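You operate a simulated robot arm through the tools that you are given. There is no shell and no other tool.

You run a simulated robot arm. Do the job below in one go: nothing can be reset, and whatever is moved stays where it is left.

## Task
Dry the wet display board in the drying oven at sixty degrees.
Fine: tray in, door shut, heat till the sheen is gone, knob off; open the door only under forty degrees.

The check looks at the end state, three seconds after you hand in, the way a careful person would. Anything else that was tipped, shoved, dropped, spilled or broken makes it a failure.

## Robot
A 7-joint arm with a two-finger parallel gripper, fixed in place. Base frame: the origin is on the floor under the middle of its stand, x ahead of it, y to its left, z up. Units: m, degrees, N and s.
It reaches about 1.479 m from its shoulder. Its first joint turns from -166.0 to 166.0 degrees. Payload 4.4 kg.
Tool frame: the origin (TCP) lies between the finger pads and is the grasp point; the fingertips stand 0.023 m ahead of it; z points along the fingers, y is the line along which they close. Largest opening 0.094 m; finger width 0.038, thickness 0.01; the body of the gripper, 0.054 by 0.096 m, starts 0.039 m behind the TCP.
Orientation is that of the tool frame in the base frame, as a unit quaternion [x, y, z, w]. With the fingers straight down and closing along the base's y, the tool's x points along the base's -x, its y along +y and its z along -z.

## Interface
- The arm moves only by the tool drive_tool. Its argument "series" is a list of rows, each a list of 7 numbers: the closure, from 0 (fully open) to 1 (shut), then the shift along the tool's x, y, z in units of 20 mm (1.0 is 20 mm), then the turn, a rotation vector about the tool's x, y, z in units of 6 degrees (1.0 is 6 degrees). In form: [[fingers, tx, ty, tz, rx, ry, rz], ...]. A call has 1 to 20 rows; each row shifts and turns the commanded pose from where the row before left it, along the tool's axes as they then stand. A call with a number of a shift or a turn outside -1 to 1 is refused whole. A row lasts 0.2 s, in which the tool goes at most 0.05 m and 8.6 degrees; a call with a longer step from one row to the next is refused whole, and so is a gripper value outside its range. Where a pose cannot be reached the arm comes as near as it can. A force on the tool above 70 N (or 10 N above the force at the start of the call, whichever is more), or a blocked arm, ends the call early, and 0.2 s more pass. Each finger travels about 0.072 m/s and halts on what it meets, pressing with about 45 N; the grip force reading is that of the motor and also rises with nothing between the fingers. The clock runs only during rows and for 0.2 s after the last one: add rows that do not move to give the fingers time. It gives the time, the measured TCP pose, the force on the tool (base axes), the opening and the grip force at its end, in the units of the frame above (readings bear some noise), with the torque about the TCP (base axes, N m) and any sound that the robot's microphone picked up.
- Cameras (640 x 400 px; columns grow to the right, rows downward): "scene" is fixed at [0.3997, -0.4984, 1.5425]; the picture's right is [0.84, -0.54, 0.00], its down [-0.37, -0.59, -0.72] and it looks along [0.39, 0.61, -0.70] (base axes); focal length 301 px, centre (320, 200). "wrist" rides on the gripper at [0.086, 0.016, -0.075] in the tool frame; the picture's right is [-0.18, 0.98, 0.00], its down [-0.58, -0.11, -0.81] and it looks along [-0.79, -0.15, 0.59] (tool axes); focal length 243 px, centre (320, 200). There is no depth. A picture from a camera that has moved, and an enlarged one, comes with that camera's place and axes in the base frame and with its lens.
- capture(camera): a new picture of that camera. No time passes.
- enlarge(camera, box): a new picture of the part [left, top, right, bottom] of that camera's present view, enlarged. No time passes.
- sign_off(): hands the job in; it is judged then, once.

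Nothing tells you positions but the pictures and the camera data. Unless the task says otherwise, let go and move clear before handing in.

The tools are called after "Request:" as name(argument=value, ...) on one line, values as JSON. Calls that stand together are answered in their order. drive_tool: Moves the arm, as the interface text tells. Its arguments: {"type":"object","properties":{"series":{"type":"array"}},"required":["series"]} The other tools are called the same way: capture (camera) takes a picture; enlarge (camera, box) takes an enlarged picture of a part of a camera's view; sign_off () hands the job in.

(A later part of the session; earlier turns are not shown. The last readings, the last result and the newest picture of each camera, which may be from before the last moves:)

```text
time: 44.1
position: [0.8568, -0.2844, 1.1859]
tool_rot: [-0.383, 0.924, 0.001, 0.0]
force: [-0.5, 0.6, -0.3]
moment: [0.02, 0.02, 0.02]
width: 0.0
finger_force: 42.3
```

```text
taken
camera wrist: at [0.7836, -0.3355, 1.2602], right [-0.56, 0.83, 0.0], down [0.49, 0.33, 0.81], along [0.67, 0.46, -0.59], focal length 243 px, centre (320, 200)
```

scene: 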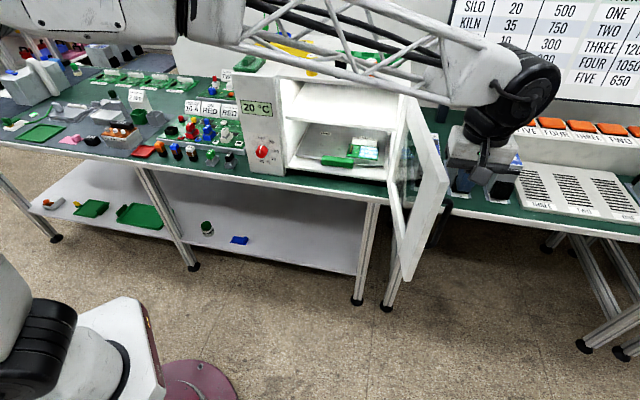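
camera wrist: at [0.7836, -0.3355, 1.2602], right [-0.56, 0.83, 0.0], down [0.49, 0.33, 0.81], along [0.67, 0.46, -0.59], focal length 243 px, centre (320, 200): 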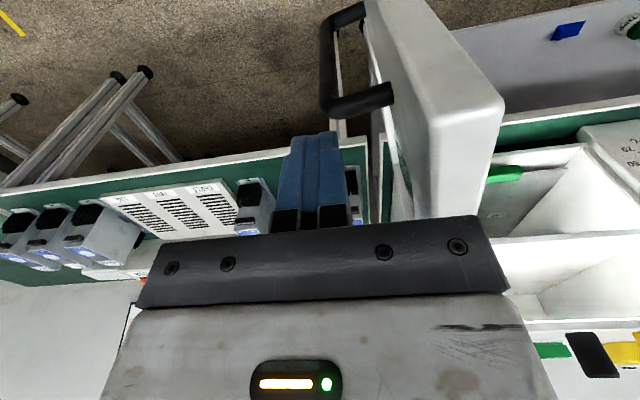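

The fingers are beside the free stile, about 3 cm from the face, above the handle. I'll begin swinging the door along its arc and stop partway to check.

Request:
drive_tool(series=[[1, -0.13, 0.55, 0, 0, 0, 0], [1, -0.13, 0.55, 0, 0, 0, 0], [1, 0.125, 0.6, 0, 0, 0, 0], [1, 0.125, 0.6, 0, 0, 0, 0], [1, 0.125, 0.65, 0, 0, 0, 0], [1, 0.125, 0.65, 0, 0, 0, 0], [1, 0.016, 0.62, 0, 0, 0, 0], [1, 0.016, 0.62, 0, 0, 0, 0], [1, 0.016, 0.62, 0, 0, 0, 0], [1, 0.016, 0.62, 0, 0, 0, 0]])

Request:
capture(camera="scene")

Request:
capture(camera="wrist")

```text
time: 46.3
position: [0.7658, -0.2042, 1.1848]
tool_rot: [-0.383, 0.924, 0.0, 0.001]
force: [0.3, 0.0, 0.0]
moment: [-0.01, 0.0, -0.02]
width: 0.0
finger_force: 41.6
```

```text
taken
```

scene: 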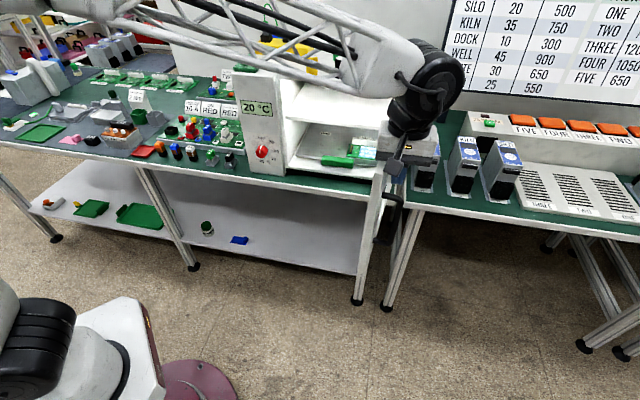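

```text
taken
camera wrist: at [0.6927, -0.2536, 1.2598], right [-0.56, 0.83, 0.0], down [0.49, 0.33, 0.81], along [0.67, 0.46, -0.59], focal length 243 px, centre (320, 200)
```

wrist: 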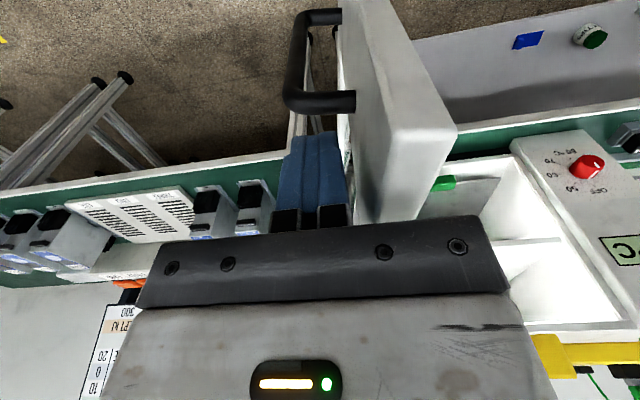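

The door is following at about 80°. Continuing along the arc.

Request:
drive_tool(series=[[1, -0.089, 0.679, 0, 0, 0, 0], [1, -0.089, 0.679, 0, 0, 0, 0], [1, -0.089, 0.679, 0, 0, 0, 0], [1, -0.089, 0.679, 0, 0, 0, 0], [1, -0.191, 0.6, 0, 0, 0, 0], [1, -0.191, 0.6, 0, 0, 0, 0], [1, -0.191, 0.6, 0, 0, 0, 0], [1, -0.191, 0.6, 0, 0, 0, 0], [1, -0.2925, 0.566, 0, 0, 0, 0], [1, -0.2925, 0.566, 0, 0, 0, 0], [1, -0.2925, 0.566, 0, 0, 0, 0], [1, -0.2925, 0.566, 0, 0, 0, 0], [1, -0.391, 0.515, 0, 0, 0, 0], [1, -0.391, 0.515, 0, 0, 0, 0], [1, -0.391, 0.515, 0, 0, 0, 0], [1, -0.391, 0.515, 0, 0, 0, 0]])

Request:
capture(camera="scene")

Request:
capture(camera="wrist")

```text
time: 49.7
position: [0.6878, -0.0152, 1.1859]
tool_rot: [-0.383, 0.924, 0.0, 0.001]
force: [-0.3, -0.4, 0.1]
moment: [0.01, 0.0, 0.0]
width: 0.0
finger_force: 42.2
```

```text
taken
```

scene: 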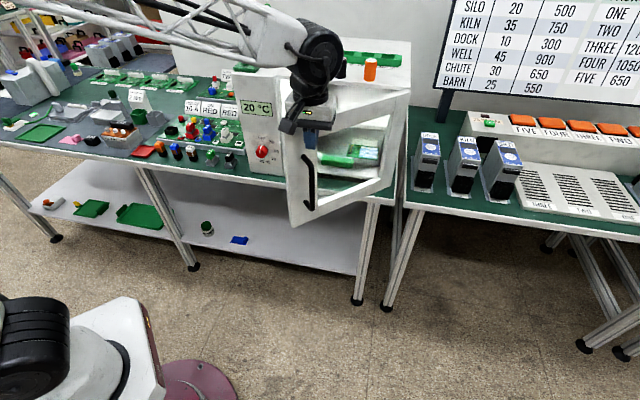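

```text
taken
camera wrist: at [0.6142, -0.0654, 1.2599], right [-0.56, 0.83, 0.0], down [0.49, 0.33, 0.81], along [0.67, 0.45, -0.59], focal length 243 px, centre (320, 200)
```

wrist: 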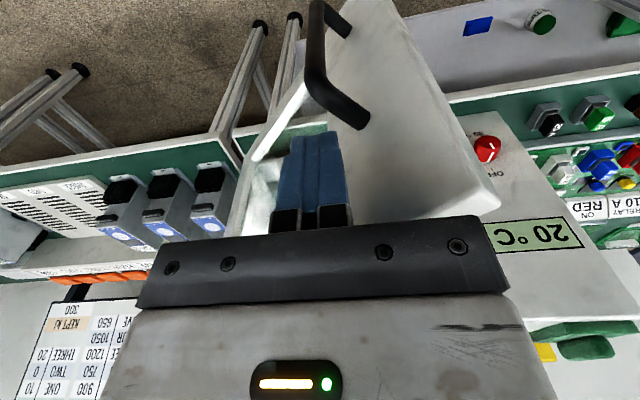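

The door is about 40° from shut. Continuing more slowly.

Request:
drive_tool(series=[[1, -0.479, 0.445, 0, 0, 0, 0], [1, -0.479, 0.445, 0, 0, 0, 0], [1, -0.479, 0.445, 0, 0, 0, 0], [1, -0.479, 0.445, 0, 0, 0, 0], [1, -0.445, 0.288, 0, 0, 0, 0], [1, -0.445, 0.288, 0, 0, 0, 0], [1, -0.445, 0.288, 0, 0, 0, 0], [1, -0.445, 0.288, 0, 0, 0, 0], [1, -0.445, 0.288, 0, 0, 0, 0], [1, -0.412, 0.1725, 0, 0, 0, 0], [1, -0.412, 0.1725, 0, 0, 0, 0], [1, -0.412, 0.1725, 0, 0, 0, 0], [1, -0.412, 0.1725, 0, 0, 0, 0], [1, -0.412, 0.1725, 0, 0, 0, 0]])

Request:
capture(camera="scene")

Request:
capture(camera="wrist")

```text
time: 52.7
position: [0.7196, 0.1293, 1.1853]
tool_rot: [-0.382, 0.924, 0.0, 0.0]
force: [0.2, 1.1, -0.6]
moment: [0.02, 0.01, 0.03]
width: 0.0001
finger_force: 42.5
```

```text
taken
```

scene: 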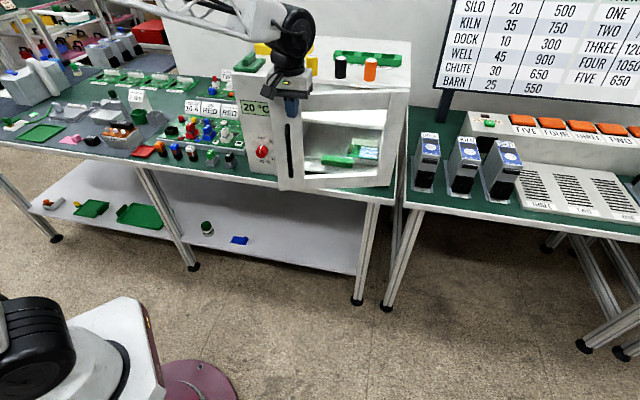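

```text
taken
camera wrist: at [0.6451, 0.0791, 1.2597], right [-0.56, 0.83, 0.0], down [0.49, 0.33, 0.81], along [0.67, 0.45, -0.59], focal length 243 px, centre (320, 200)
```

wrist: 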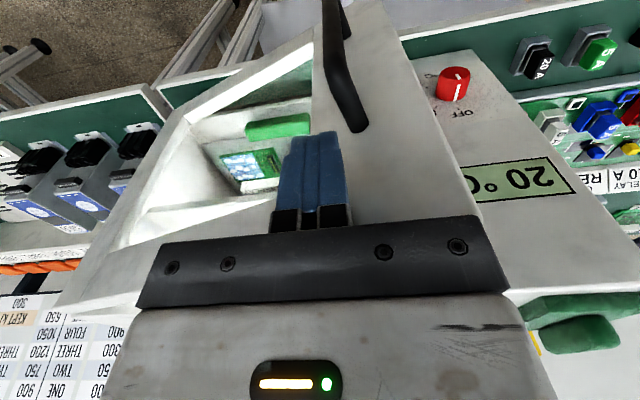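

The door is nearly shut, about 8° ajar. I'll shift slightly towards the outer stile, away from the glass, and push it gently home.

Request:
drive_tool(series=[[1, -0.3, 0.34, 0, 0, 0, 0], [1, -0.3, 0.34, 0, 0, 0, 0], [1, -0.3, 0.34, 0, 0, 0, 0], [1, -0.3, 0.34, 0, 0, 0, 0], [1, -0.25, 0, 0, 0, 0, 0], [1, -0.25, 0, 0, 0, 0, 0], [1, -0.25, 0, 0, 0, 0, 0], [1, -0.25, 0, 0, 0, 0, 0]])

Request:
enlarge(camera="scene", box=[230, 70, 430, 210])

Request:
capture(camera="wrist")

```text
time: 54.5
position: [0.7292, 0.1797, 1.1853]
tool_rot: [-0.383, 0.924, 0.0, 0.0]
force: [-0.2, -0.9, -0.1]
moment: [0.02, 0.01, 0.01]
width: 0.0
finger_force: 42.0
```

```text
2.86 times, centred on (330, 140) of scene
camera zoom: at [0.3997, -0.4984, 1.5425], right [0.84, -0.54, 0.0], down [-0.37, -0.59, -0.72], along [0.39, 0.61, -0.7], focal length 859 px, centre (291, 371)
```

zoom: 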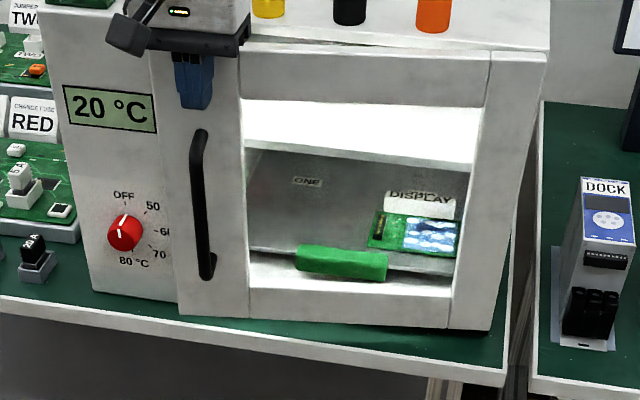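

```text
taken
camera wrist: at [0.6563, 0.1303, 1.2601], right [-0.56, 0.83, 0.0], down [0.49, 0.33, 0.81], along [0.67, 0.45, -0.59], focal length 243 px, centre (320, 200)
```

wrist: 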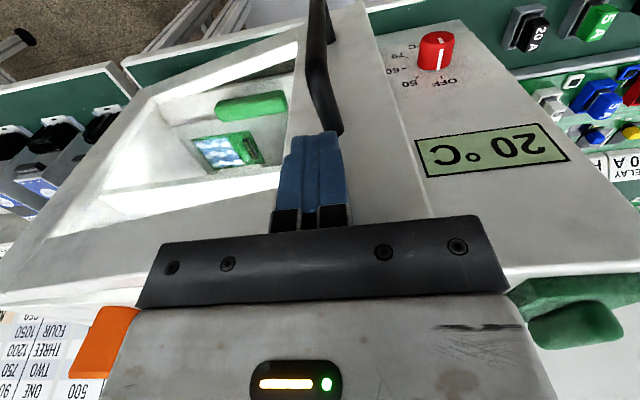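

Nearly closed. Small steps to seat the door.

Request:
drive_tool(series=[[1, -0.15, 0, 0, 0, 0, 0], [1, -0.15, 0, 0, 0, 0, 0], [1, -0.15, 0, 0, 0, 0, 0], [1, -0.15, 0, 0, 0, 0, 0], [1, -0.15, 0, 0, 0, 0, 0], [1, -0.15, 0, 0, 0, 0, 0]])

Request:
enlarge(camera="scene", box=[230, 70, 430, 210])

Request:
enlarge(camera="wrist", box=[280, 0, 520, 200])

```text
time: 55.9
position: [0.7435, 0.1941, 1.1856]
tool_rot: [-0.383, 0.924, 0.0, 0.0]
force: [0.0, -0.2, 0.5]
moment: [0.0, -0.01, -0.05]
width: 0.0
finger_force: 42.5
```

```text
2.86 times, centred on (330, 140) of scene
camera zoom: at [0.3997, -0.4984, 1.5425], right [0.84, -0.54, 0.0], down [-0.37, -0.59, -0.72], along [0.39, 0.61, -0.7], focal length 859 px, centre (291, 371)
```

zoom: 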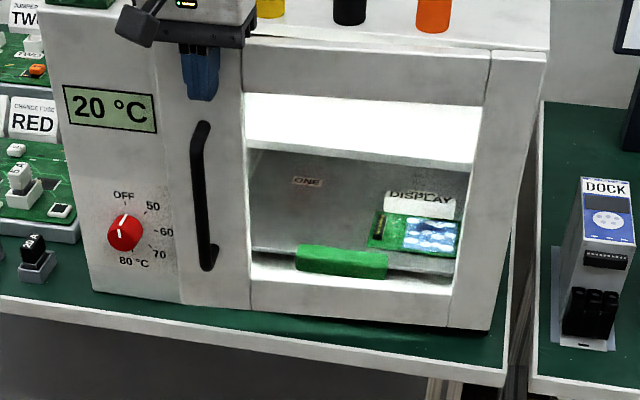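

```text
2.00 times, centred on (400, 100) of wrist
camera zoom: at [0.6697, 0.1428, 1.2599], right [-0.56, 0.83, 0.0], down [0.49, 0.33, 0.81], along [0.67, 0.46, -0.59], focal length 485 px, centre (160, 400)
```

zoom: 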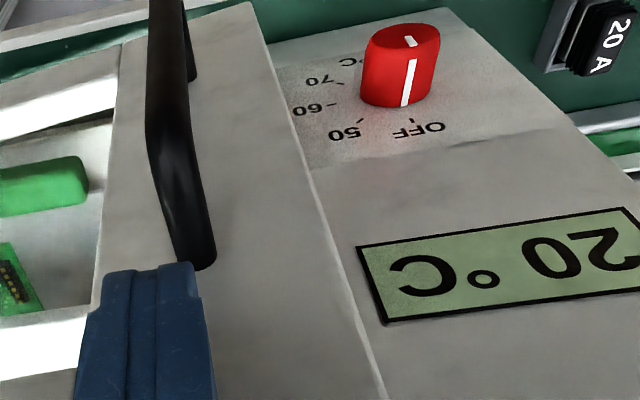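

Still no resistance; a few more small steps.

Request:
drive_tool(series=[[1, -0.15, 0, 0, 0, 0, 0], [1, -0.15, 0, 0, 0, 0, 0], [1, -0.15, 0, 0, 0, 0, 0], [1, -0.15, 0, 0, 0, 0, 0]])

Request:
enlarge(camera="scene", box=[230, 70, 430, 210])

Request:
enlarge(camera="wrist", box=[280, 0, 520, 200])

```text
time: 56.9
position: [0.7504, 0.2013, 1.1857]
tool_rot: [-0.383, 0.924, 0.0, 0.0]
force: [-0.3, -0.5, 0.6]
moment: [0.01, 0.0, -0.03]
width: 0.0001
finger_force: 43.0
```

```text
2.86 times, centred on (330, 140) of scene
camera zoom: at [0.3997, -0.4984, 1.5425], right [0.84, -0.54, 0.0], down [-0.37, -0.59, -0.72], along [0.39, 0.61, -0.7], focal length 859 px, centre (291, 371)
```

zoom: 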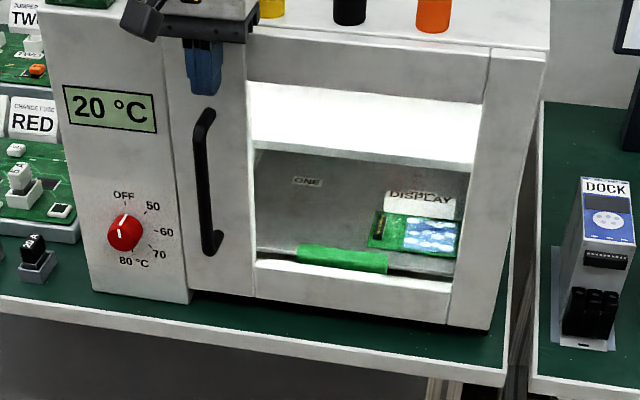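

```text
2.00 times, centred on (400, 100) of wrist
camera zoom: at [0.6774, 0.1508, 1.2599], right [-0.56, 0.83, 0.0], down [0.49, 0.33, 0.81], along [0.67, 0.46, -0.59], focal length 485 px, centre (160, 400)
```

zoom: 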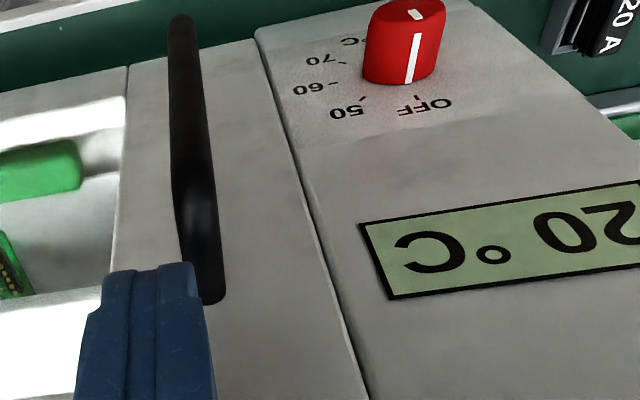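

The door looks almost flush. I'll lift 1 cm so the hand has margin over the oven top, then seat the door in 2 mm steps.

Request:
drive_tool(series=[[1, 0, 0, -0.5, 0, 0, 0], [1, -0.1, 0, 0, 0, 0, 0], [1, -0.1, 0, 0, 0, 0, 0], [1, -0.1, 0, 0, 0, 0, 0], [1, -0.1, 0, 0, 0, 0, 0], [1, -0.1, 0, 0, 0, 0, 0]])

Request:
enlarge(camera="scene", box=[230, 70, 430, 210])

Request:
enlarge(camera="wrist", box=[280, 0, 520, 200])

```text
time: 58.3
position: [0.7575, 0.2095, 1.195]
tool_rot: [-0.383, 0.924, 0.001, 0.0]
force: [-0.2, -1.1, 0.1]
moment: [-0.01, -0.01, 0.02]
width: 0.0
finger_force: 42.7
```

```text
2.86 times, centred on (330, 140) of scene
camera zoom: at [0.3997, -0.4984, 1.5425], right [0.84, -0.54, 0.0], down [-0.37, -0.59, -0.72], along [0.39, 0.61, -0.7], focal length 859 px, centre (291, 371)
```

zoom: 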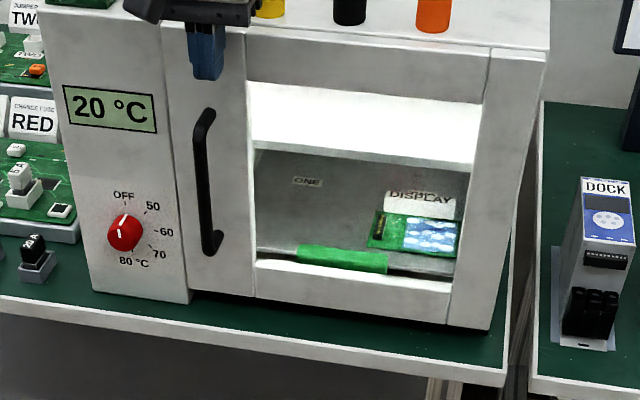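

```text
2.00 times, centred on (400, 100) of wrist
camera zoom: at [0.6846, 0.1579, 1.2704], right [-0.56, 0.83, 0.0], down [0.49, 0.33, 0.81], along [0.67, 0.45, -0.59], focal length 485 px, centre (160, 400)
```

zoom: 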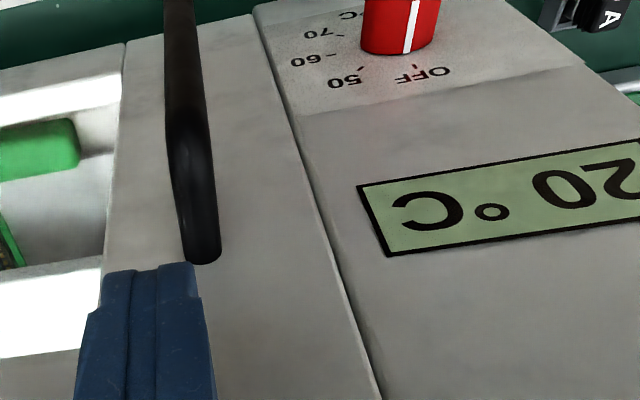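

The door looks unchanged since the last step, so it may already have snapped shut. I'll confirm by contact with a few more 2 mm steps.

Request:
drive_tool(series=[[1, -0.1, 0, 0, 0, 0, 0], [1, -0.1, 0, 0, 0, 0, 0], [1, -0.1, 0, 0, 0, 0, 0], [1, 0, 0, 0, 0, 0, 0]])

Request:
enlarge(camera="scene", box=[230, 70, 430, 210])

```text
time: 59.3
position: [0.7608, 0.2127, 1.195]
tool_rot: [-0.382, 0.924, 0.001, 0.0]
force: [0.6, -0.1, 0.9]
moment: [-0.02, 0.02, 0.02]
width: 0.0
finger_force: 42.8
```

```text
2.86 times, centred on (330, 140) of scene
camera zoom: at [0.3997, -0.4984, 1.5425], right [0.84, -0.54, 0.0], down [-0.37, -0.59, -0.72], along [0.39, 0.61, -0.7], focal length 859 px, centre (291, 371)
```

zoom: 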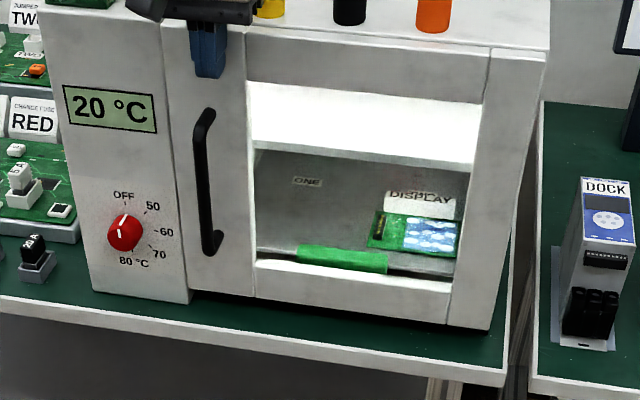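

Request:
drive_tool(series=[[1, -0.1, 0, 0, 0, 0, 0], [1, -0.1, 0, 0, 0, 0, 0], [1, -0.1, 0, 0, 0, 0, 0], [1, 0, 0, 0, 0, 0, 0]])

Request:
capture(camera="wrist")

Request:
enlarge(camera="scene", box=[230, 40, 360, 120])

```text
time: 60.0
position: [0.7631, 0.2139, 1.1949]
tool_rot: [-0.382, 0.924, 0.0, -0.003]
force: [-27.3, -15.7, 5.4]
moment: [0.34, -0.45, 0.37]
width: 0.0
finger_force: 42.6
stopped in row 3: the force on the tool passed its limit at 81 N (the readings are from after the stop); the commanded pose is now the measured one
```

```text
taken
camera wrist: at [0.6902, 0.1632, 1.2702], right [-0.56, 0.83, 0.0], down [0.49, 0.34, 0.8], along [0.66, 0.45, -0.6], focal length 243 px, centre (320, 200)
```

wrist: 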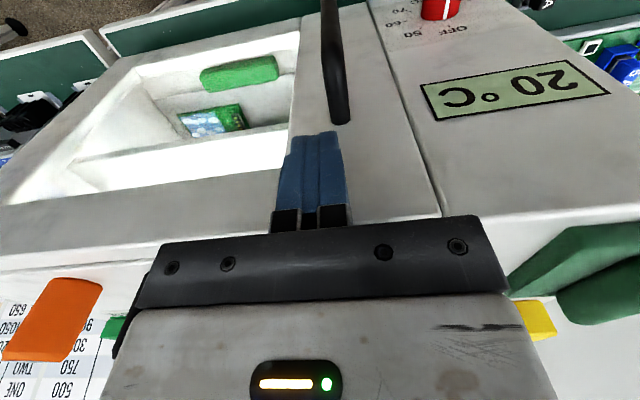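

```text
4.92 times, centred on (295, 80) of scene
camera zoom: at [0.3997, -0.4984, 1.5425], right [0.84, -0.54, 0.0], down [-0.37, -0.59, -0.72], along [0.39, 0.61, -0.7], focal length 1481 px, centre (443, 791)
```

zoom: 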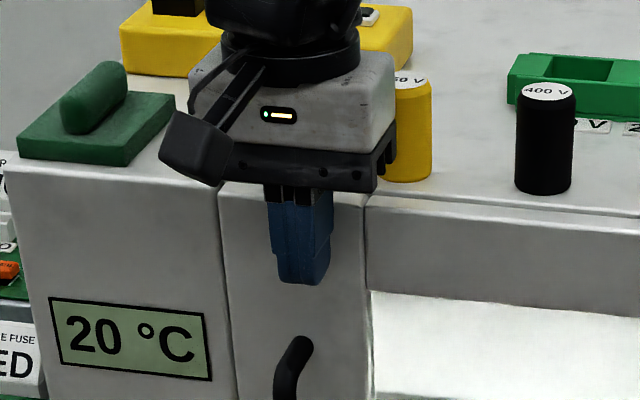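

Firm contact: the door is shut against its stop. I'll back away and check the door and the things on top of the oven.

Request:
drive_tool(series=[[1, 0.3, 0, 0, 0, 0, 0], [1, 0.6, 0, 0, 0, 0, 0], [1, 1, 0, 0, 0, 0, 0], [1, 1, 0, 0, 0, 0, 0], [1, 1, 0, 0, 0, 0, 0], [1, 1, 0, 0, 0, 0, 0], [1, 1, 0, 0, 0, 0, 0], [1, 1, 0, 0, 0, 0, 0], [1, 1, 0, 0, 0, 0, 0], [1, 1, 0, 0, 0, 0, 0], [1, 1, 0, 0, 0, 0, 0], [1, 1, 0, 0, 0, 0, 0], [1, 1, 0, 0, 0, 0, 0], [1, 0, 0, 0, 0, 0, 0]])

Request:
capture(camera="wrist")

Request:
enlarge(camera="scene", box=[220, 30, 430, 210])

```text
time: 63.0
position: [0.5946, 0.0461, 1.1962]
tool_rot: [-0.382, 0.924, 0.0, -0.002]
force: [-0.3, 0.2, 0.1]
moment: [0.02, -0.01, 0.02]
width: 0.0002
finger_force: 42.8
```

```text
taken
camera wrist: at [0.5226, -0.0042, 1.271], right [-0.56, 0.83, 0.0], down [0.49, 0.34, 0.8], along [0.66, 0.45, -0.6], focal length 243 px, centre (320, 200)
```

wrist: 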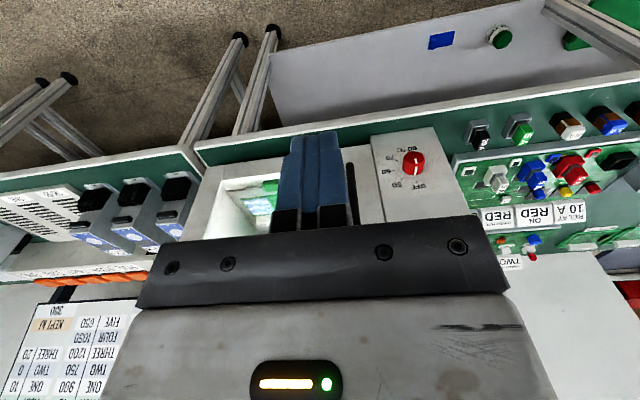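

```text
2.22 times, centred on (325, 120) of scene
camera zoom: at [0.3997, -0.4984, 1.5425], right [0.84, -0.54, 0.0], down [-0.37, -0.59, -0.72], along [0.39, 0.61, -0.7], focal length 668 px, centre (309, 378)
```

zoom: 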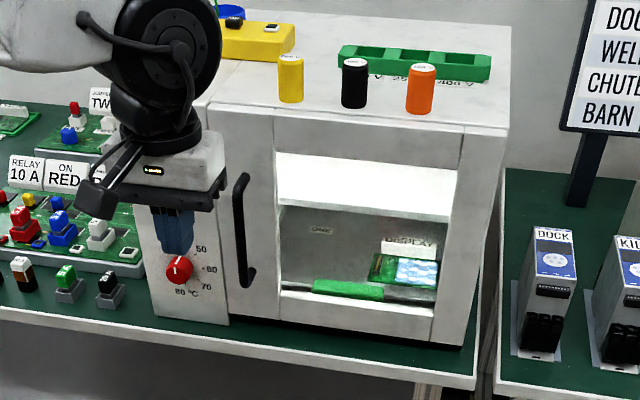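

The door is flush and everything on top still stands. Next is the knob: I'll turn the tool horizontal again and roll it 45° so the camera stays clear of the table.

Request:
drive_tool(series=[[1, 0, 0, 0, 0, -1, 0], [1, 0, 0, 0, 0, -1, 0], [1, 0, 0, 0, 0, -1, 0], [1, 0, 0, 0, 0, -1, 0], [1, 0, 0, 0, 0, -1, 0], [1, 0, 0, 0, 0, -1, 0], [1, 0, 0, 0, 0, -1, 0], [1, 0, 0, 0, 0, -1, 0], [1, 0, 0, 0, 0, -1, 0], [1, 0, 0, 0, 0, -1, 0], [1, 0, 0, 0, 0, -1, 0], [1, 0, 0, 0, 0, -1, 0], [1, 0, 0, 0, 0, -1, 0], [1, 0, 0, 0, 0, -1, 0], [1, 0, 0, 0, 0, -1, 0], [1, 0, 0, 0, 0, 0, 0]])

Request:
drive_tool(series=[[0.2, 0, 0, 0, 0, 0, 0.9375], [0.2, 0, 0, 0, 0, 0, 0.9375], [0.2, 0, 0, 0, 0, 0, 0.9375], [0.2, 0, 0, 0, 0, 0, 0.9375], [0.2, 0, 0, 0, 0, 0, 0.9375], [0.2, 0, 0, 0, 0, 0, 0.9375], [0.2, 0, 0, 0, 0, 0, 0.9375], [0.2, 0, 0, 0, 0, 0, 0.9375], [0.2, 0, 0, 0, 0, 0, 0]])

Request:
capture(camera="scene")

Request:
capture(camera="wrist")

```text
time: 66.4
position: [0.5955, 0.0466, 1.1962]
tool_rot: [-0.271, 0.655, 0.271, 0.651]
force: [-0.5, 0.2, 1.0]
moment: [0.0, 0.01, -0.01]
width: 0.0
finger_force: 42.4
```

```text
time: 68.4
position: [0.595, 0.0454, 1.1949]
tool_rot: [0.001, 0.709, 0.499, 0.499]
force: [-1.1, 0.0, 0.4]
moment: [0.01, 0.02, -0.04]
width: 0.075
finger_force: 0.1
```

```text
taken
```

scene: 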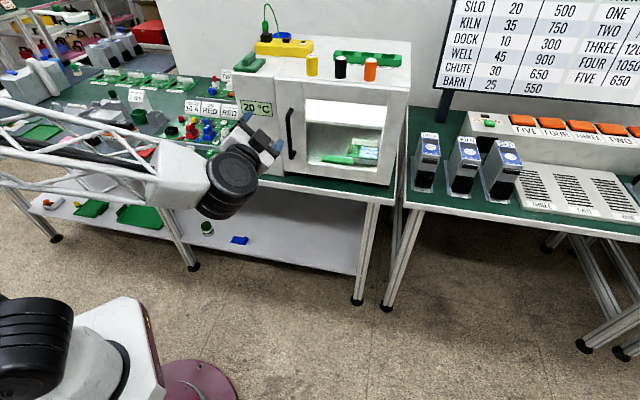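

```text
taken
camera wrist: at [0.4907, 0.0435, 1.1465], right [-0.39, 0.4, 0.83], down [-0.22, -0.91, 0.34], along [0.89, -0.05, 0.45], focal length 243 px, centre (320, 200)
```

wrist: 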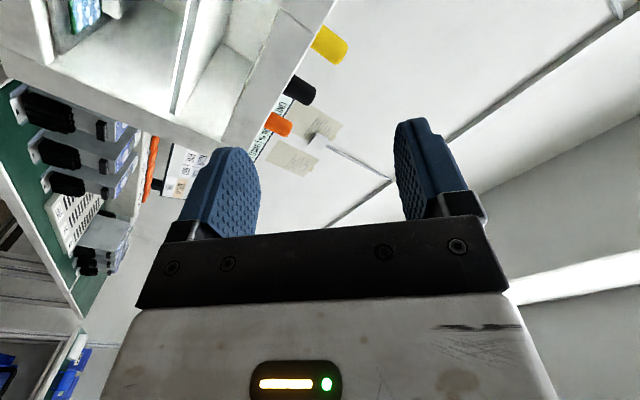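

I'll move down and left to line up with the knob axis (e≈0.271, z≈0.968), staying well back from the panel.

Request:
drive_tool(series=[[0.2, 0.937, -0.298, 0, 0, 0, 0], [0.2, 0.937, -0.298, 0, 0, 0, 0], [0.2, 0.937, -0.298, 0, 0, 0, 0], [0.2, 0.937, -0.298, 0, 0, 0, 0], [0.2, 0.937, -0.298, 0, 0, 0, 0], [0.2, 0.937, -0.298, 0, 0, 0, 0], [0.2, 0.937, -0.298, 0, 0, 0, 0], [0.2, 0.937, -0.298, 0, 0, 0, 0], [0.2, 0.937, -0.298, 0, 0, 0, 0], [0.2, 0.937, -0.298, 0, 0, 0, 0], [0.2, 0.937, -0.298, 0, 0, 0, 0], [0.2, 0.937, -0.298, 0, 0, 0, 0], [0.2, 0.937, -0.298, 0, 0, 0, 0], [0.2, 0, 0, 0, 0, 0, 0]])

Request:
capture(camera="scene")

Request:
capture(camera="wrist")

```text
time: 71.4
position: [0.5109, 0.1273, 0.9673]
tool_rot: [0.001, 0.709, 0.499, 0.498]
force: [-1.0, -0.6, -0.5]
moment: [-0.01, 0.03, -0.02]
width: 0.0754
finger_force: 0.1
```

```text
taken
```

scene: 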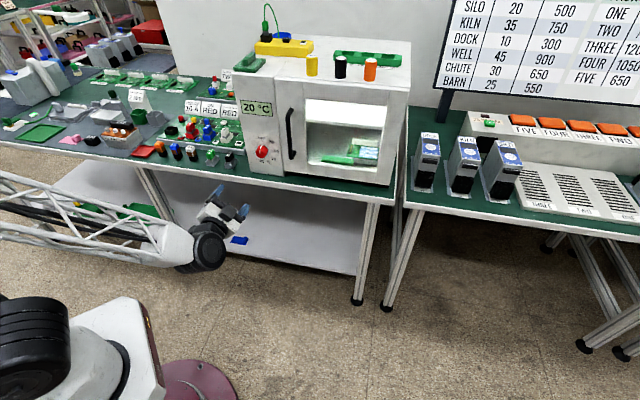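

```text
taken
camera wrist: at [0.4062, 0.1258, 0.9191], right [-0.4, 0.4, 0.83], down [-0.22, -0.91, 0.34], along [0.89, -0.05, 0.45], focal length 243 px, centre (320, 200)
```

wrist: 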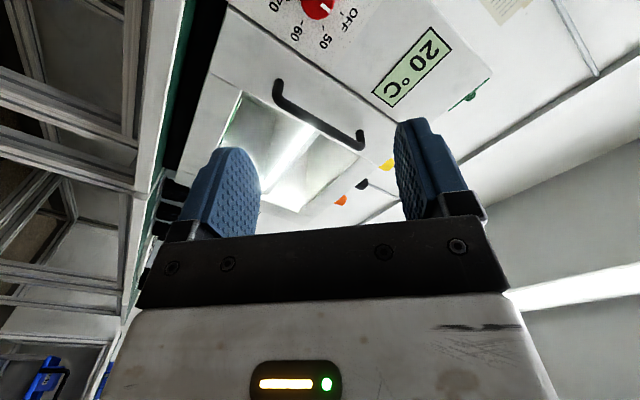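

The tool is lined up with the knob, and the predicted and observed knob pixels agree within a few pixels. I'll move in to just short of the knob and check.

Request:
drive_tool(series=[[0.2, 0, 0, 1, 0, 0, 0], [0.2, 0, 0, 1, 0, 0, 0], [0.2, 0, 0, 1, 0, 0, 0], [0.2, 0, 0, 1, 0, 0, 0], [0.2, 0, 0, 1, 0, 0, 0], [0.2, 0, 0, 1, 0, 0, 0], [0.2, 0, 0, 1, 0, 0, 0], [0.2, 0, 0, 1, 0, 0, 0], [0.2, 0, 0, 0.4, 0, 0, 0], [0.2, 0, 0, 0, 0, 0, 0]])

Request:
enlarge(camera="scene", box=[200, 80, 320, 200])

Request:
capture(camera="wrist")

```text
time: 73.6
position: [0.6302, 0.2474, 0.9674]
tool_rot: [0.0, 0.709, 0.499, 0.499]
force: [-0.8, -0.7, 0.1]
moment: [0.01, -0.02, -0.01]
width: 0.0751
finger_force: 0.1
```

```text
3.33 times, centred on (260, 140) of scene
camera zoom: at [0.3997, -0.4984, 1.5425], right [0.84, -0.54, 0.0], down [-0.37, -0.59, -0.72], along [0.39, 0.61, -0.7], focal length 1003 px, centre (520, 400)
```

zoom: 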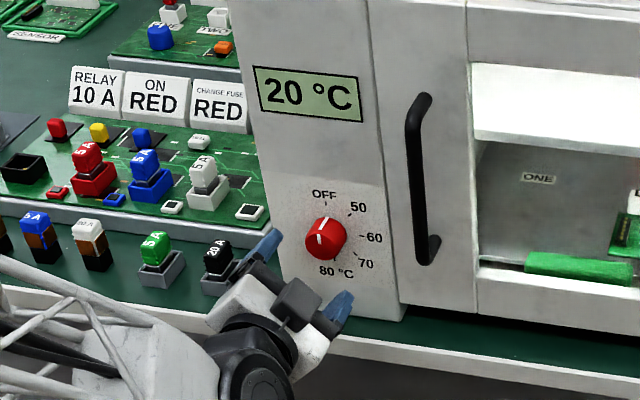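

```text
taken
camera wrist: at [0.5261, 0.2457, 0.9188], right [-0.4, 0.4, 0.83], down [-0.22, -0.91, 0.34], along [0.89, -0.05, 0.45], focal length 243 px, centre (320, 200)
```

wrist: 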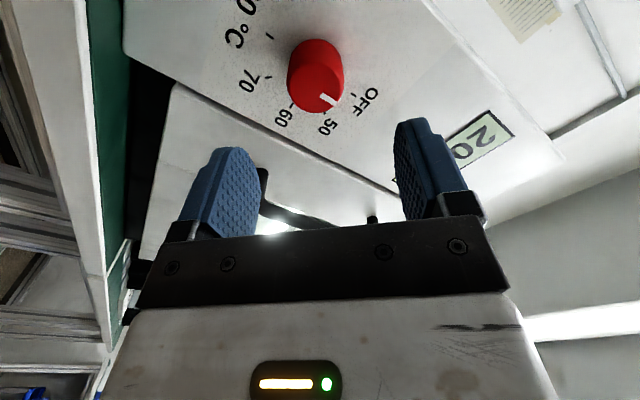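

The knob is centred between the fingers. I'll advance over it, leaving a few mm to the panel.

Request:
drive_tool(series=[[0.2, 0, 0, 0.6, 0, 0, 0], [0.2, 0, 0, 0.6, 0, 0, 0], [0.2, 0, 0, 0.6, 0, 0, 0], [0.2, 0, 0, 0.5, 0, 0, 0], [0.2, 0, 0, 0.5, 0, 0, 0], [0.2, 0, 0, 0, 0, 0, 0]])

Request:
enlarge(camera="scene", box=[220, 110, 300, 190])

Request:
capture(camera="wrist")

```text
time: 75.0
position: [0.6693, 0.2869, 0.9672]
tool_rot: [0.001, 0.709, 0.498, 0.499]
force: [0.0, -0.3, 0.9]
moment: [0.0, -0.01, -0.02]
width: 0.0754
finger_force: 0.0
```

```text
5.00 times, centred on (260, 150) of scene
camera zoom: at [0.3997, -0.4984, 1.5425], right [0.84, -0.54, 0.0], down [-0.37, -0.59, -0.72], along [0.39, 0.61, -0.7], focal length 1504 px, centre (620, 450)
```

zoom: 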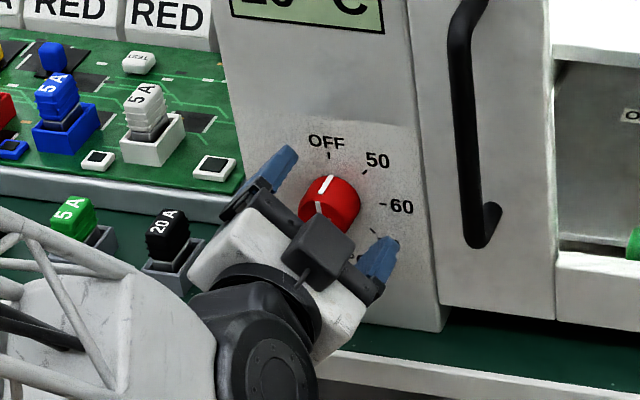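

```text
taken
camera wrist: at [0.5653, 0.2844, 0.9186], right [-0.4, 0.4, 0.83], down [-0.22, -0.91, 0.34], along [0.89, -0.05, 0.45], focal length 243 px, centre (320, 200)
```

wrist: 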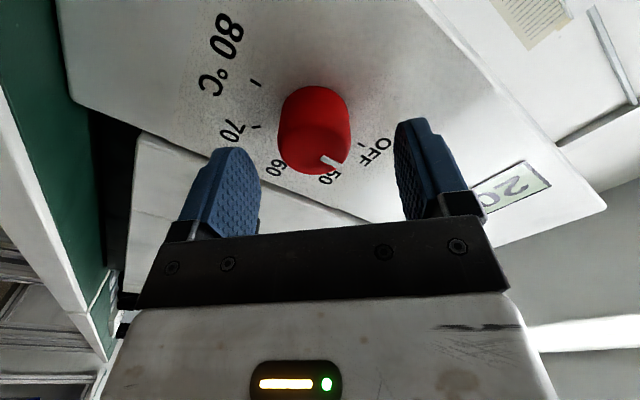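

The fingers straddle the knob. Closing on it.

Request:
drive_tool(series=[[0.5, 0, 0, 0, 0, 0, 0], [0.7, 0, 0, 0, 0, 0, 0], [1, 0, 0, 0, 0, 0, 0], [1, 0, 0, 0, 0, 0, 0], [1, 0, 0, 0, 0, 0, 0]])

Request:
enlarge(camera="scene", box=[220, 110, 300, 190])

Request:
enlarge(camera="wrist", box=[160, 0, 480, 240])

```text
time: 76.2
position: [0.6694, 0.2864, 0.9668]
tool_rot: [0.0, 0.709, 0.499, 0.498]
force: [29.7, -1.2, -22.2]
moment: [-0.34, -0.15, -0.44]
width: 0.0358
finger_force: 44.8
```

```text
5.00 times, centred on (260, 150) of scene
camera zoom: at [0.3997, -0.4984, 1.5425], right [0.84, -0.54, 0.0], down [-0.37, -0.59, -0.72], along [0.39, 0.61, -0.7], focal length 1504 px, centre (620, 450)
```

zoom: 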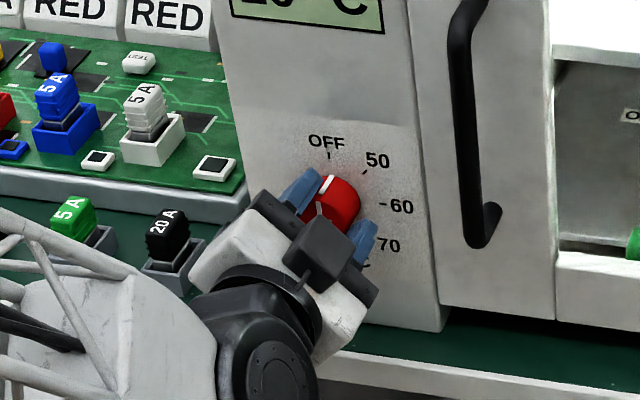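

```text
1.67 times, centred on (320, 120) of wrist
camera zoom: at [0.5654, 0.284, 0.9177], right [-0.39, 0.4, 0.83], down [-0.22, -0.91, 0.34], along [0.89, -0.05, 0.45], focal length 404 px, centre (320, 333)
```

zoom: 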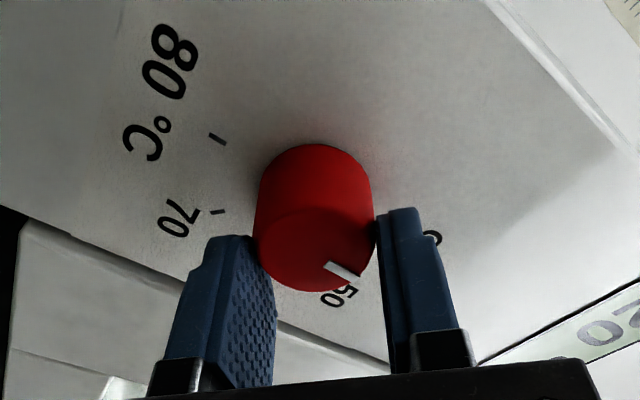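

The knob is gripped at 36 mm width, with a side load of about 30 N from a 1 mm offset. I'll relax that with a tiny shift before turning.

Request:
drive_tool(series=[[1, 0, -0.05, 0.03, 0, 0, 0], [1, 0, 0, 0, 0, 0, 0]])

```text
time: 76.8
position: [0.6691, 0.2859, 0.9668]
tool_rot: [0.0, 0.709, 0.499, 0.498]
force: [-43.7, -23.3, -1.1]
moment: [-0.05, 0.2, 0.75]
width: 0.0353
finger_force: 44.8
```

Request:
drive_tool(series=[[1, 0, 0.012, -0.021, 0, 0, 0], [1, 0, 0, 0, 0, 0, 0]])

```text
time: 77.4
position: [0.67, 0.2868, 0.9657]
tool_rot: [0.001, 0.709, 0.499, 0.498]
force: [-58.5, -27.1, -0.8]
moment: [-0.01, 0.14, 0.97]
width: 0.0355
finger_force: 44.7
```

Request:
drive_tool(series=[[1, 0, 0, -0.05, 0, 0, 0], [1, 0, 0, 0, 0, 0, 0]])

```text
time: 78.0
position: [0.67, 0.2877, 0.9657]
tool_rot: [0.0, 0.709, 0.499, 0.499]
force: [-24.7, 21.0, -12.9]
moment: [-0.08, 0.22, 0.66]
width: 0.0355
finger_force: 44.6
```

Request:
drive_tool(series=[[1, 0.02, 0, 0, 0, 0, 0.3], [1, 0, 0, 0, 0, 0, 0.4], [1, 0, 0, 0, 0, 0, 0.4], [1, 0, 0, 0, 0, 0, 0.4]])

Request:
enlarge(camera="scene", box=[220, 110, 300, 190])

Request:
enlarge(camera="wrist", box=[160, 0, 480, 240])

```text
time: 79.0
position: [0.671, 0.2857, 0.9653]
tool_rot: [0.058, 0.707, 0.535, 0.458]
force: [26.6, 18.1, -33.7]
moment: [-0.48, 0.08, -0.08]
width: 0.0354
finger_force: 45.2
```

```text
5.00 times, centred on (260, 150) of scene
camera zoom: at [0.3997, -0.4984, 1.5425], right [0.84, -0.54, 0.0], down [-0.37, -0.59, -0.72], along [0.39, 0.61, -0.7], focal length 1504 px, centre (620, 450)
```

zoom: 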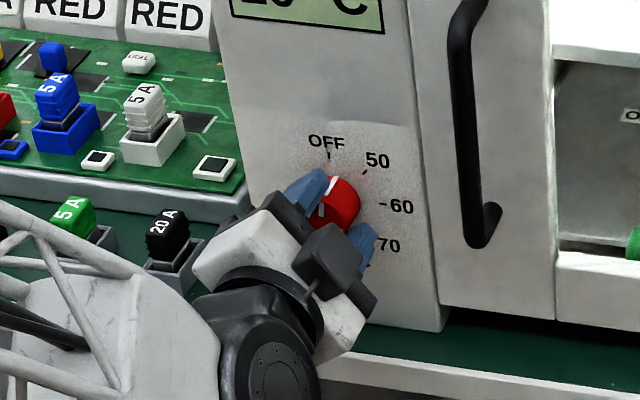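

```text
1.67 times, centred on (320, 120) of wrist
camera zoom: at [0.5612, 0.2883, 0.9287], right [-0.3, 0.31, 0.9], down [-0.19, -0.95, 0.26], along [0.94, -0.1, 0.34], focal length 404 px, centre (320, 333)
```

zoom: 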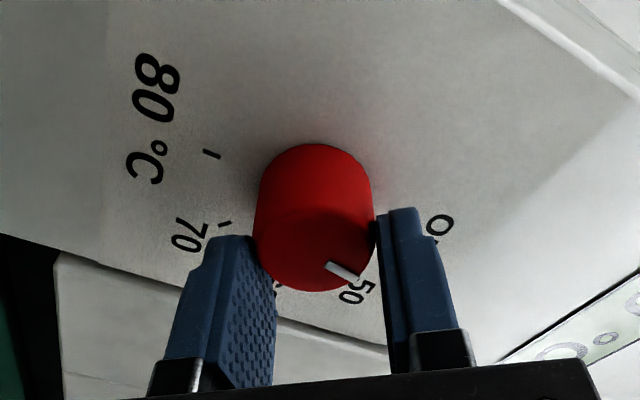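

The knob turns with the gripper without slipping. I'll continue towards 60 in small steps, easing the side load as I go.

Request:
drive_tool(series=[[1, 0, -0.03, 0.01, 0, 0, 0], [1, 0, 0, 0, 0, 0, 0.5], [1, 0, 0, 0, 0, 0, 0.5], [1, 0, 0, 0, 0, 0, 0.5], [1, 0, 0, 0, 0, 0, 0.5]])

```text
time: 80.2
position: [0.6705, 0.2849, 0.9634]
tool_rot: [0.131, 0.697, 0.581, 0.399]
force: [41.0, 0.2, -55.9]
moment: [-0.36, -0.41, -0.83]
width: 0.0352
finger_force: 45.0
```

Request:
drive_tool(series=[[1, 0, -0.07, 0.01, 0, 0, 0], [1, 0, 0, 0, 0, 0, 0]])

```text
time: 80.8
position: [0.6713, 0.2853, 0.9641]
tool_rot: [0.131, 0.697, 0.581, 0.399]
force: [5.9, -9.7, -40.5]
moment: [-0.71, 0.24, -0.02]
width: 0.035
finger_force: 45.2
```

Request:
drive_tool(series=[[1, 0, -0.1, 0, 0, 0, 0], [1, 0, 0, 0, 0, 0, 0]])

```text
time: 81.4
position: [0.6709, 0.285, 0.9638]
tool_rot: [0.129, 0.697, 0.582, 0.4]
force: [-58.3, -17.4, -6.6]
moment: [0.02, 0.09, 1.13]
width: 0.035
finger_force: 45.2
```

Request:
drive_tool(series=[[1, 0, 0.03, -0.04, 0, 0, 0], [1, 0, 0, 0, 0, 0, 0]])

```text
time: 82.0
position: [0.6705, 0.2862, 0.964]
tool_rot: [0.129, 0.697, 0.582, 0.4]
force: [-25.9, 23.2, -17.5]
moment: [-0.17, 0.09, 0.73]
width: 0.0351
finger_force: 44.9
```

Request:
drive_tool(series=[[1, 0.04, 0, 0, 0, 0, 0], [1, 0, 0, 0, 0, 0, 0.5], [1, 0, 0, 0, 0, 0, 0.5], [1, 0, 0, 0, 0, 0, 0.5]])

```text
time: 83.0
position: [0.6714, 0.2863, 0.9626]
tool_rot: [0.185, 0.685, 0.61, 0.352]
force: [29.8, 35.7, -39.5]
moment: [-0.39, -0.07, -0.31]
width: 0.0351
finger_force: 45.2
```

Request:
drive_tool(series=[[1, 0, -0.06, 0.03, 0, 0, 0], [1, 0, 0, 0, 0, 0, 0.4], [1, 0, 0, 0, 0, 0, 0.4]])

```text
time: 83.8
position: [0.6708, 0.2844, 0.9613]
tool_rot: [0.213, 0.676, 0.625, 0.327]
force: [14.9, 16.9, -23.7]
moment: [-0.25, -0.02, 0.09]
width: 0.0349
finger_force: 45.1
```

Request:
drive_tool(series=[[1, 0, -0.03, 0.01, 0, 0, 0.5], [1, 0, -0.03, 0.01, 0, 0, 0.5], [1, 0, -0.03, 0.01, 0, 0, 0.5], [1, 0, -0.03, 0.01, 0, 0, 0.5]])

Request:
enlarge(camera="scene", box=[220, 110, 300, 190])

Request:
enlarge(camera="wrist", box=[160, 0, 480, 240])

```text
time: 84.8
position: [0.6708, 0.2851, 0.9603]
tool_rot: [0.282, 0.65, 0.656, 0.26]
force: [-40.7, -33.3, 7.3]
moment: [0.24, -0.15, 0.61]
width: 0.0353
finger_force: 44.6
```

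```text
5.00 times, centred on (260, 150) of scene
camera zoom: at [0.3997, -0.4984, 1.5425], right [0.84, -0.54, 0.0], down [-0.37, -0.59, -0.72], along [0.39, 0.61, -0.7], focal length 1504 px, centre (620, 450)
```

zoom: 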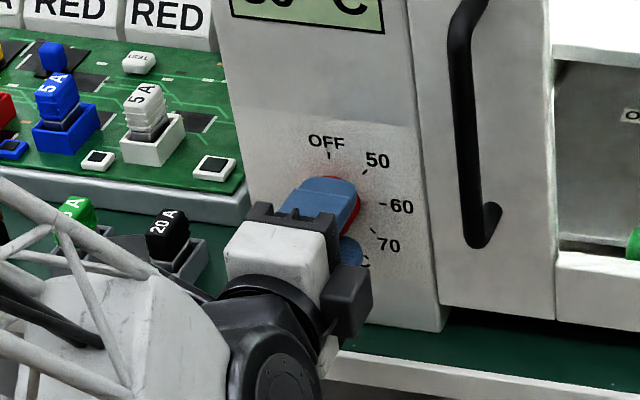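

```text
1.67 times, centred on (320, 120) of wrist
camera zoom: at [0.5577, 0.2921, 0.9796], right [0.16, -0.15, 0.98], down [-0.16, -0.98, -0.13], along [0.97, -0.14, -0.18], focal length 404 px, centre (320, 333)
```

zoom: 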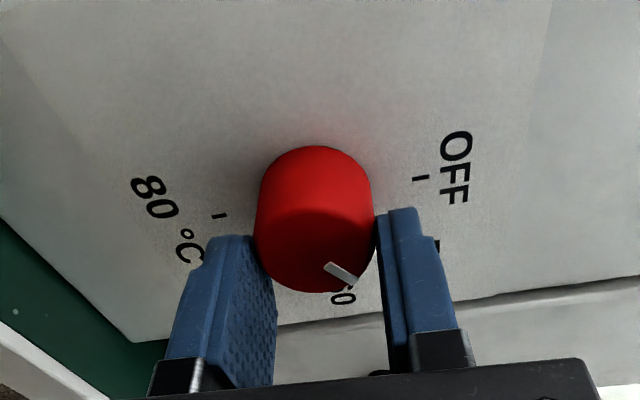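

The knob has turned about 45°, but I now see my grip is about 7 mm off the true axis (knob near e≈0.266, z≈0.960). I'll release, re-centre and re-grip before finishing the turn.

Request:
drive_tool(series=[[0.4, 0, 0, 0, 0, 0, 0], [0.3, 0, 0, 0, 0, 0, 0], [0.3, 0, 0, 0, 0, 0, 0], [0.3, 0, 0, 0, 0, 0, 0]])

Request:
enlarge(camera="wrist", box=[160, 0, 480, 240])

Request:
enlarge(camera="scene", box=[220, 90, 300, 190])

```text
time: 85.8
position: [0.672, 0.2865, 0.9598]
tool_rot: [0.283, 0.65, 0.656, 0.259]
force: [-0.2, 0.2, 0.6]
moment: [0.02, -0.03, 0.01]
width: 0.0656
finger_force: 0.1
```

```text
1.67 times, centred on (320, 120) of wrist
camera zoom: at [0.5582, 0.2928, 0.9791], right [0.16, -0.15, 0.98], down [-0.16, -0.98, -0.12], along [0.97, -0.14, -0.18], focal length 404 px, centre (320, 333)
```

zoom: 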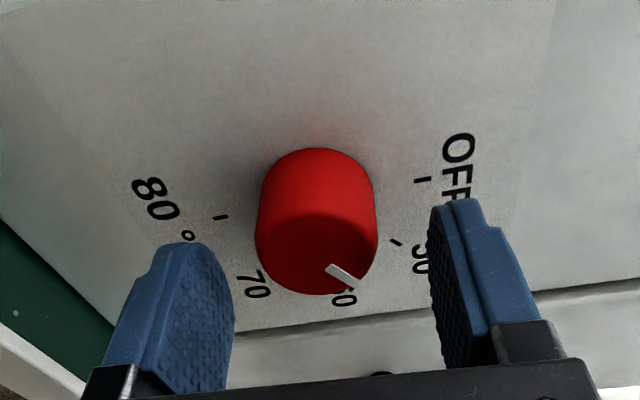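

```text
4.00 times, centred on (260, 140) of scene
camera zoom: at [0.3997, -0.4984, 1.5425], right [0.84, -0.54, 0.0], down [-0.37, -0.59, -0.72], along [0.39, 0.61, -0.7], focal length 1203 px, centre (560, 440)
```

zoom: 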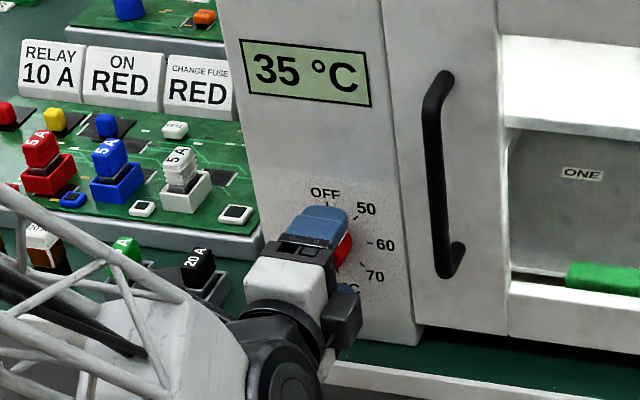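

The display reads 35 °C, so it is heating. Both camera rays now agree on the knob axis at e≈0.267, z≈0.961, with the panel about 1 cm deeper than I first thought. I'll re-centre, go 8 mm deeper and re-grip.

Request:
drive_tool(series=[[0.3, 0.29, 0.03, 0.2, 0, 0, 0], [0.3, 0, 0, 0.2, 0, 0, 0], [0.6, 0, 0, 0, 0, 0, 0], [1, 0, 0, 0, 0, 0, 0], [1, 0, 0, 0, 0, 0, 0], [1, 0, 0, 0, 0, 0, 0]])

Request:
enlarge(camera="wrist", box=[160, 0, 480, 240])

```text
time: 87.2
position: [0.6747, 0.2948, 0.9587]
tool_rot: [0.282, 0.65, 0.656, 0.261]
force: [-3.7, -7.1, 10.6]
moment: [0.47, -0.41, -0.11]
width: 0.0351
finger_force: 45.1
```

```text
1.67 times, centred on (320, 120) of wrist
camera zoom: at [0.5601, 0.3021, 0.9796], right [0.15, -0.15, 0.98], down [-0.16, -0.98, -0.12], along [0.97, -0.14, -0.18], focal length 404 px, centre (320, 333)
```

zoom: 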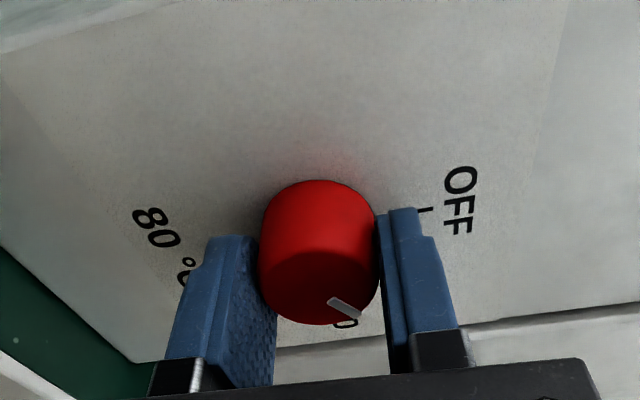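

Forces are low and the grip is well-centred. Turning on towards 60.

Request:
drive_tool(series=[[1, 0, 0, 0, 0, 0, 0.5], [1, 0, 0, 0, 0, 0, 0.5], [1, 0, 0, 0, 0, 0, 0.5], [1, 0, 0, 0, 0, 0, 0.5]])

```text
time: 88.2
position: [0.6734, 0.295, 0.9594]
tool_rot: [0.35, 0.617, 0.679, 0.19]
force: [33.5, -0.2, -5.8]
moment: [0.54, -0.5, -1.22]
width: 0.0352
finger_force: 45.1
```

Request:
drive_tool(series=[[1, -0.02, 0, 0.01, 0, 0, 0.5], [1, -0.01, 0, 0, 0, 0, 0.5], [1, 0, 0, 0, 0, 0, 0.5], [1, 0, 0, 0, 0, 0, 0.5]])

Request:
enlarge(camera="wrist", box=[160, 0, 480, 240])

Request:
enlarge(camera="scene", box=[220, 90, 300, 190])

```text
time: 89.2
position: [0.6742, 0.2951, 0.9582]
tool_rot: [0.411, 0.578, 0.695, 0.118]
force: [15.6, 10.8, -14.6]
moment: [0.22, -0.29, -0.77]
width: 0.0353
finger_force: 44.8
```

```text
1.67 times, centred on (320, 120) of wrist
camera zoom: at [0.5708, 0.2916, 1.012], right [0.42, -0.42, 0.8], down [-0.24, -0.91, -0.35], along [0.87, -0.04, -0.48], focal length 404 px, centre (320, 333)
```

zoom: 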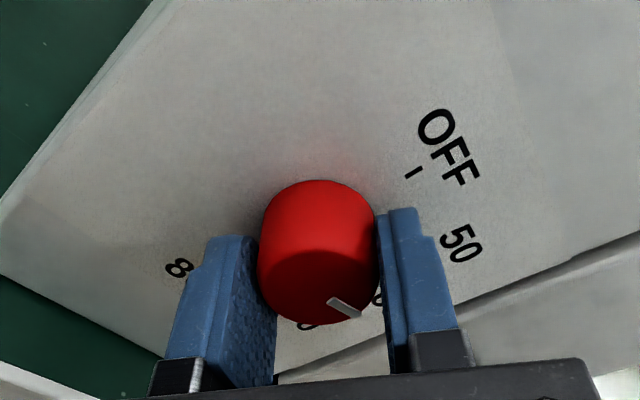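

```text
4.00 times, centred on (260, 140) of scene
camera zoom: at [0.3997, -0.4984, 1.5425], right [0.84, -0.54, 0.0], down [-0.37, -0.59, -0.72], along [0.39, 0.61, -0.7], focal length 1203 px, centre (560, 440)
```

zoom: 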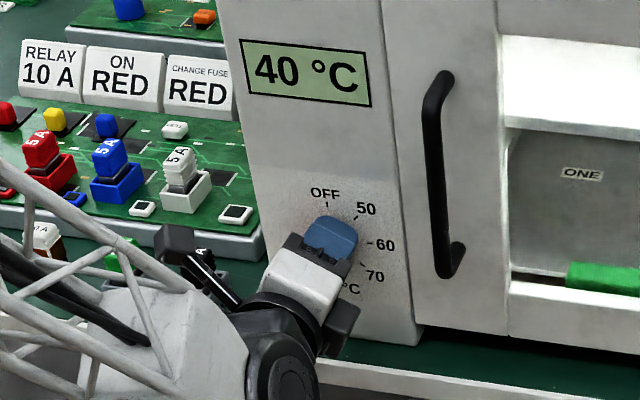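

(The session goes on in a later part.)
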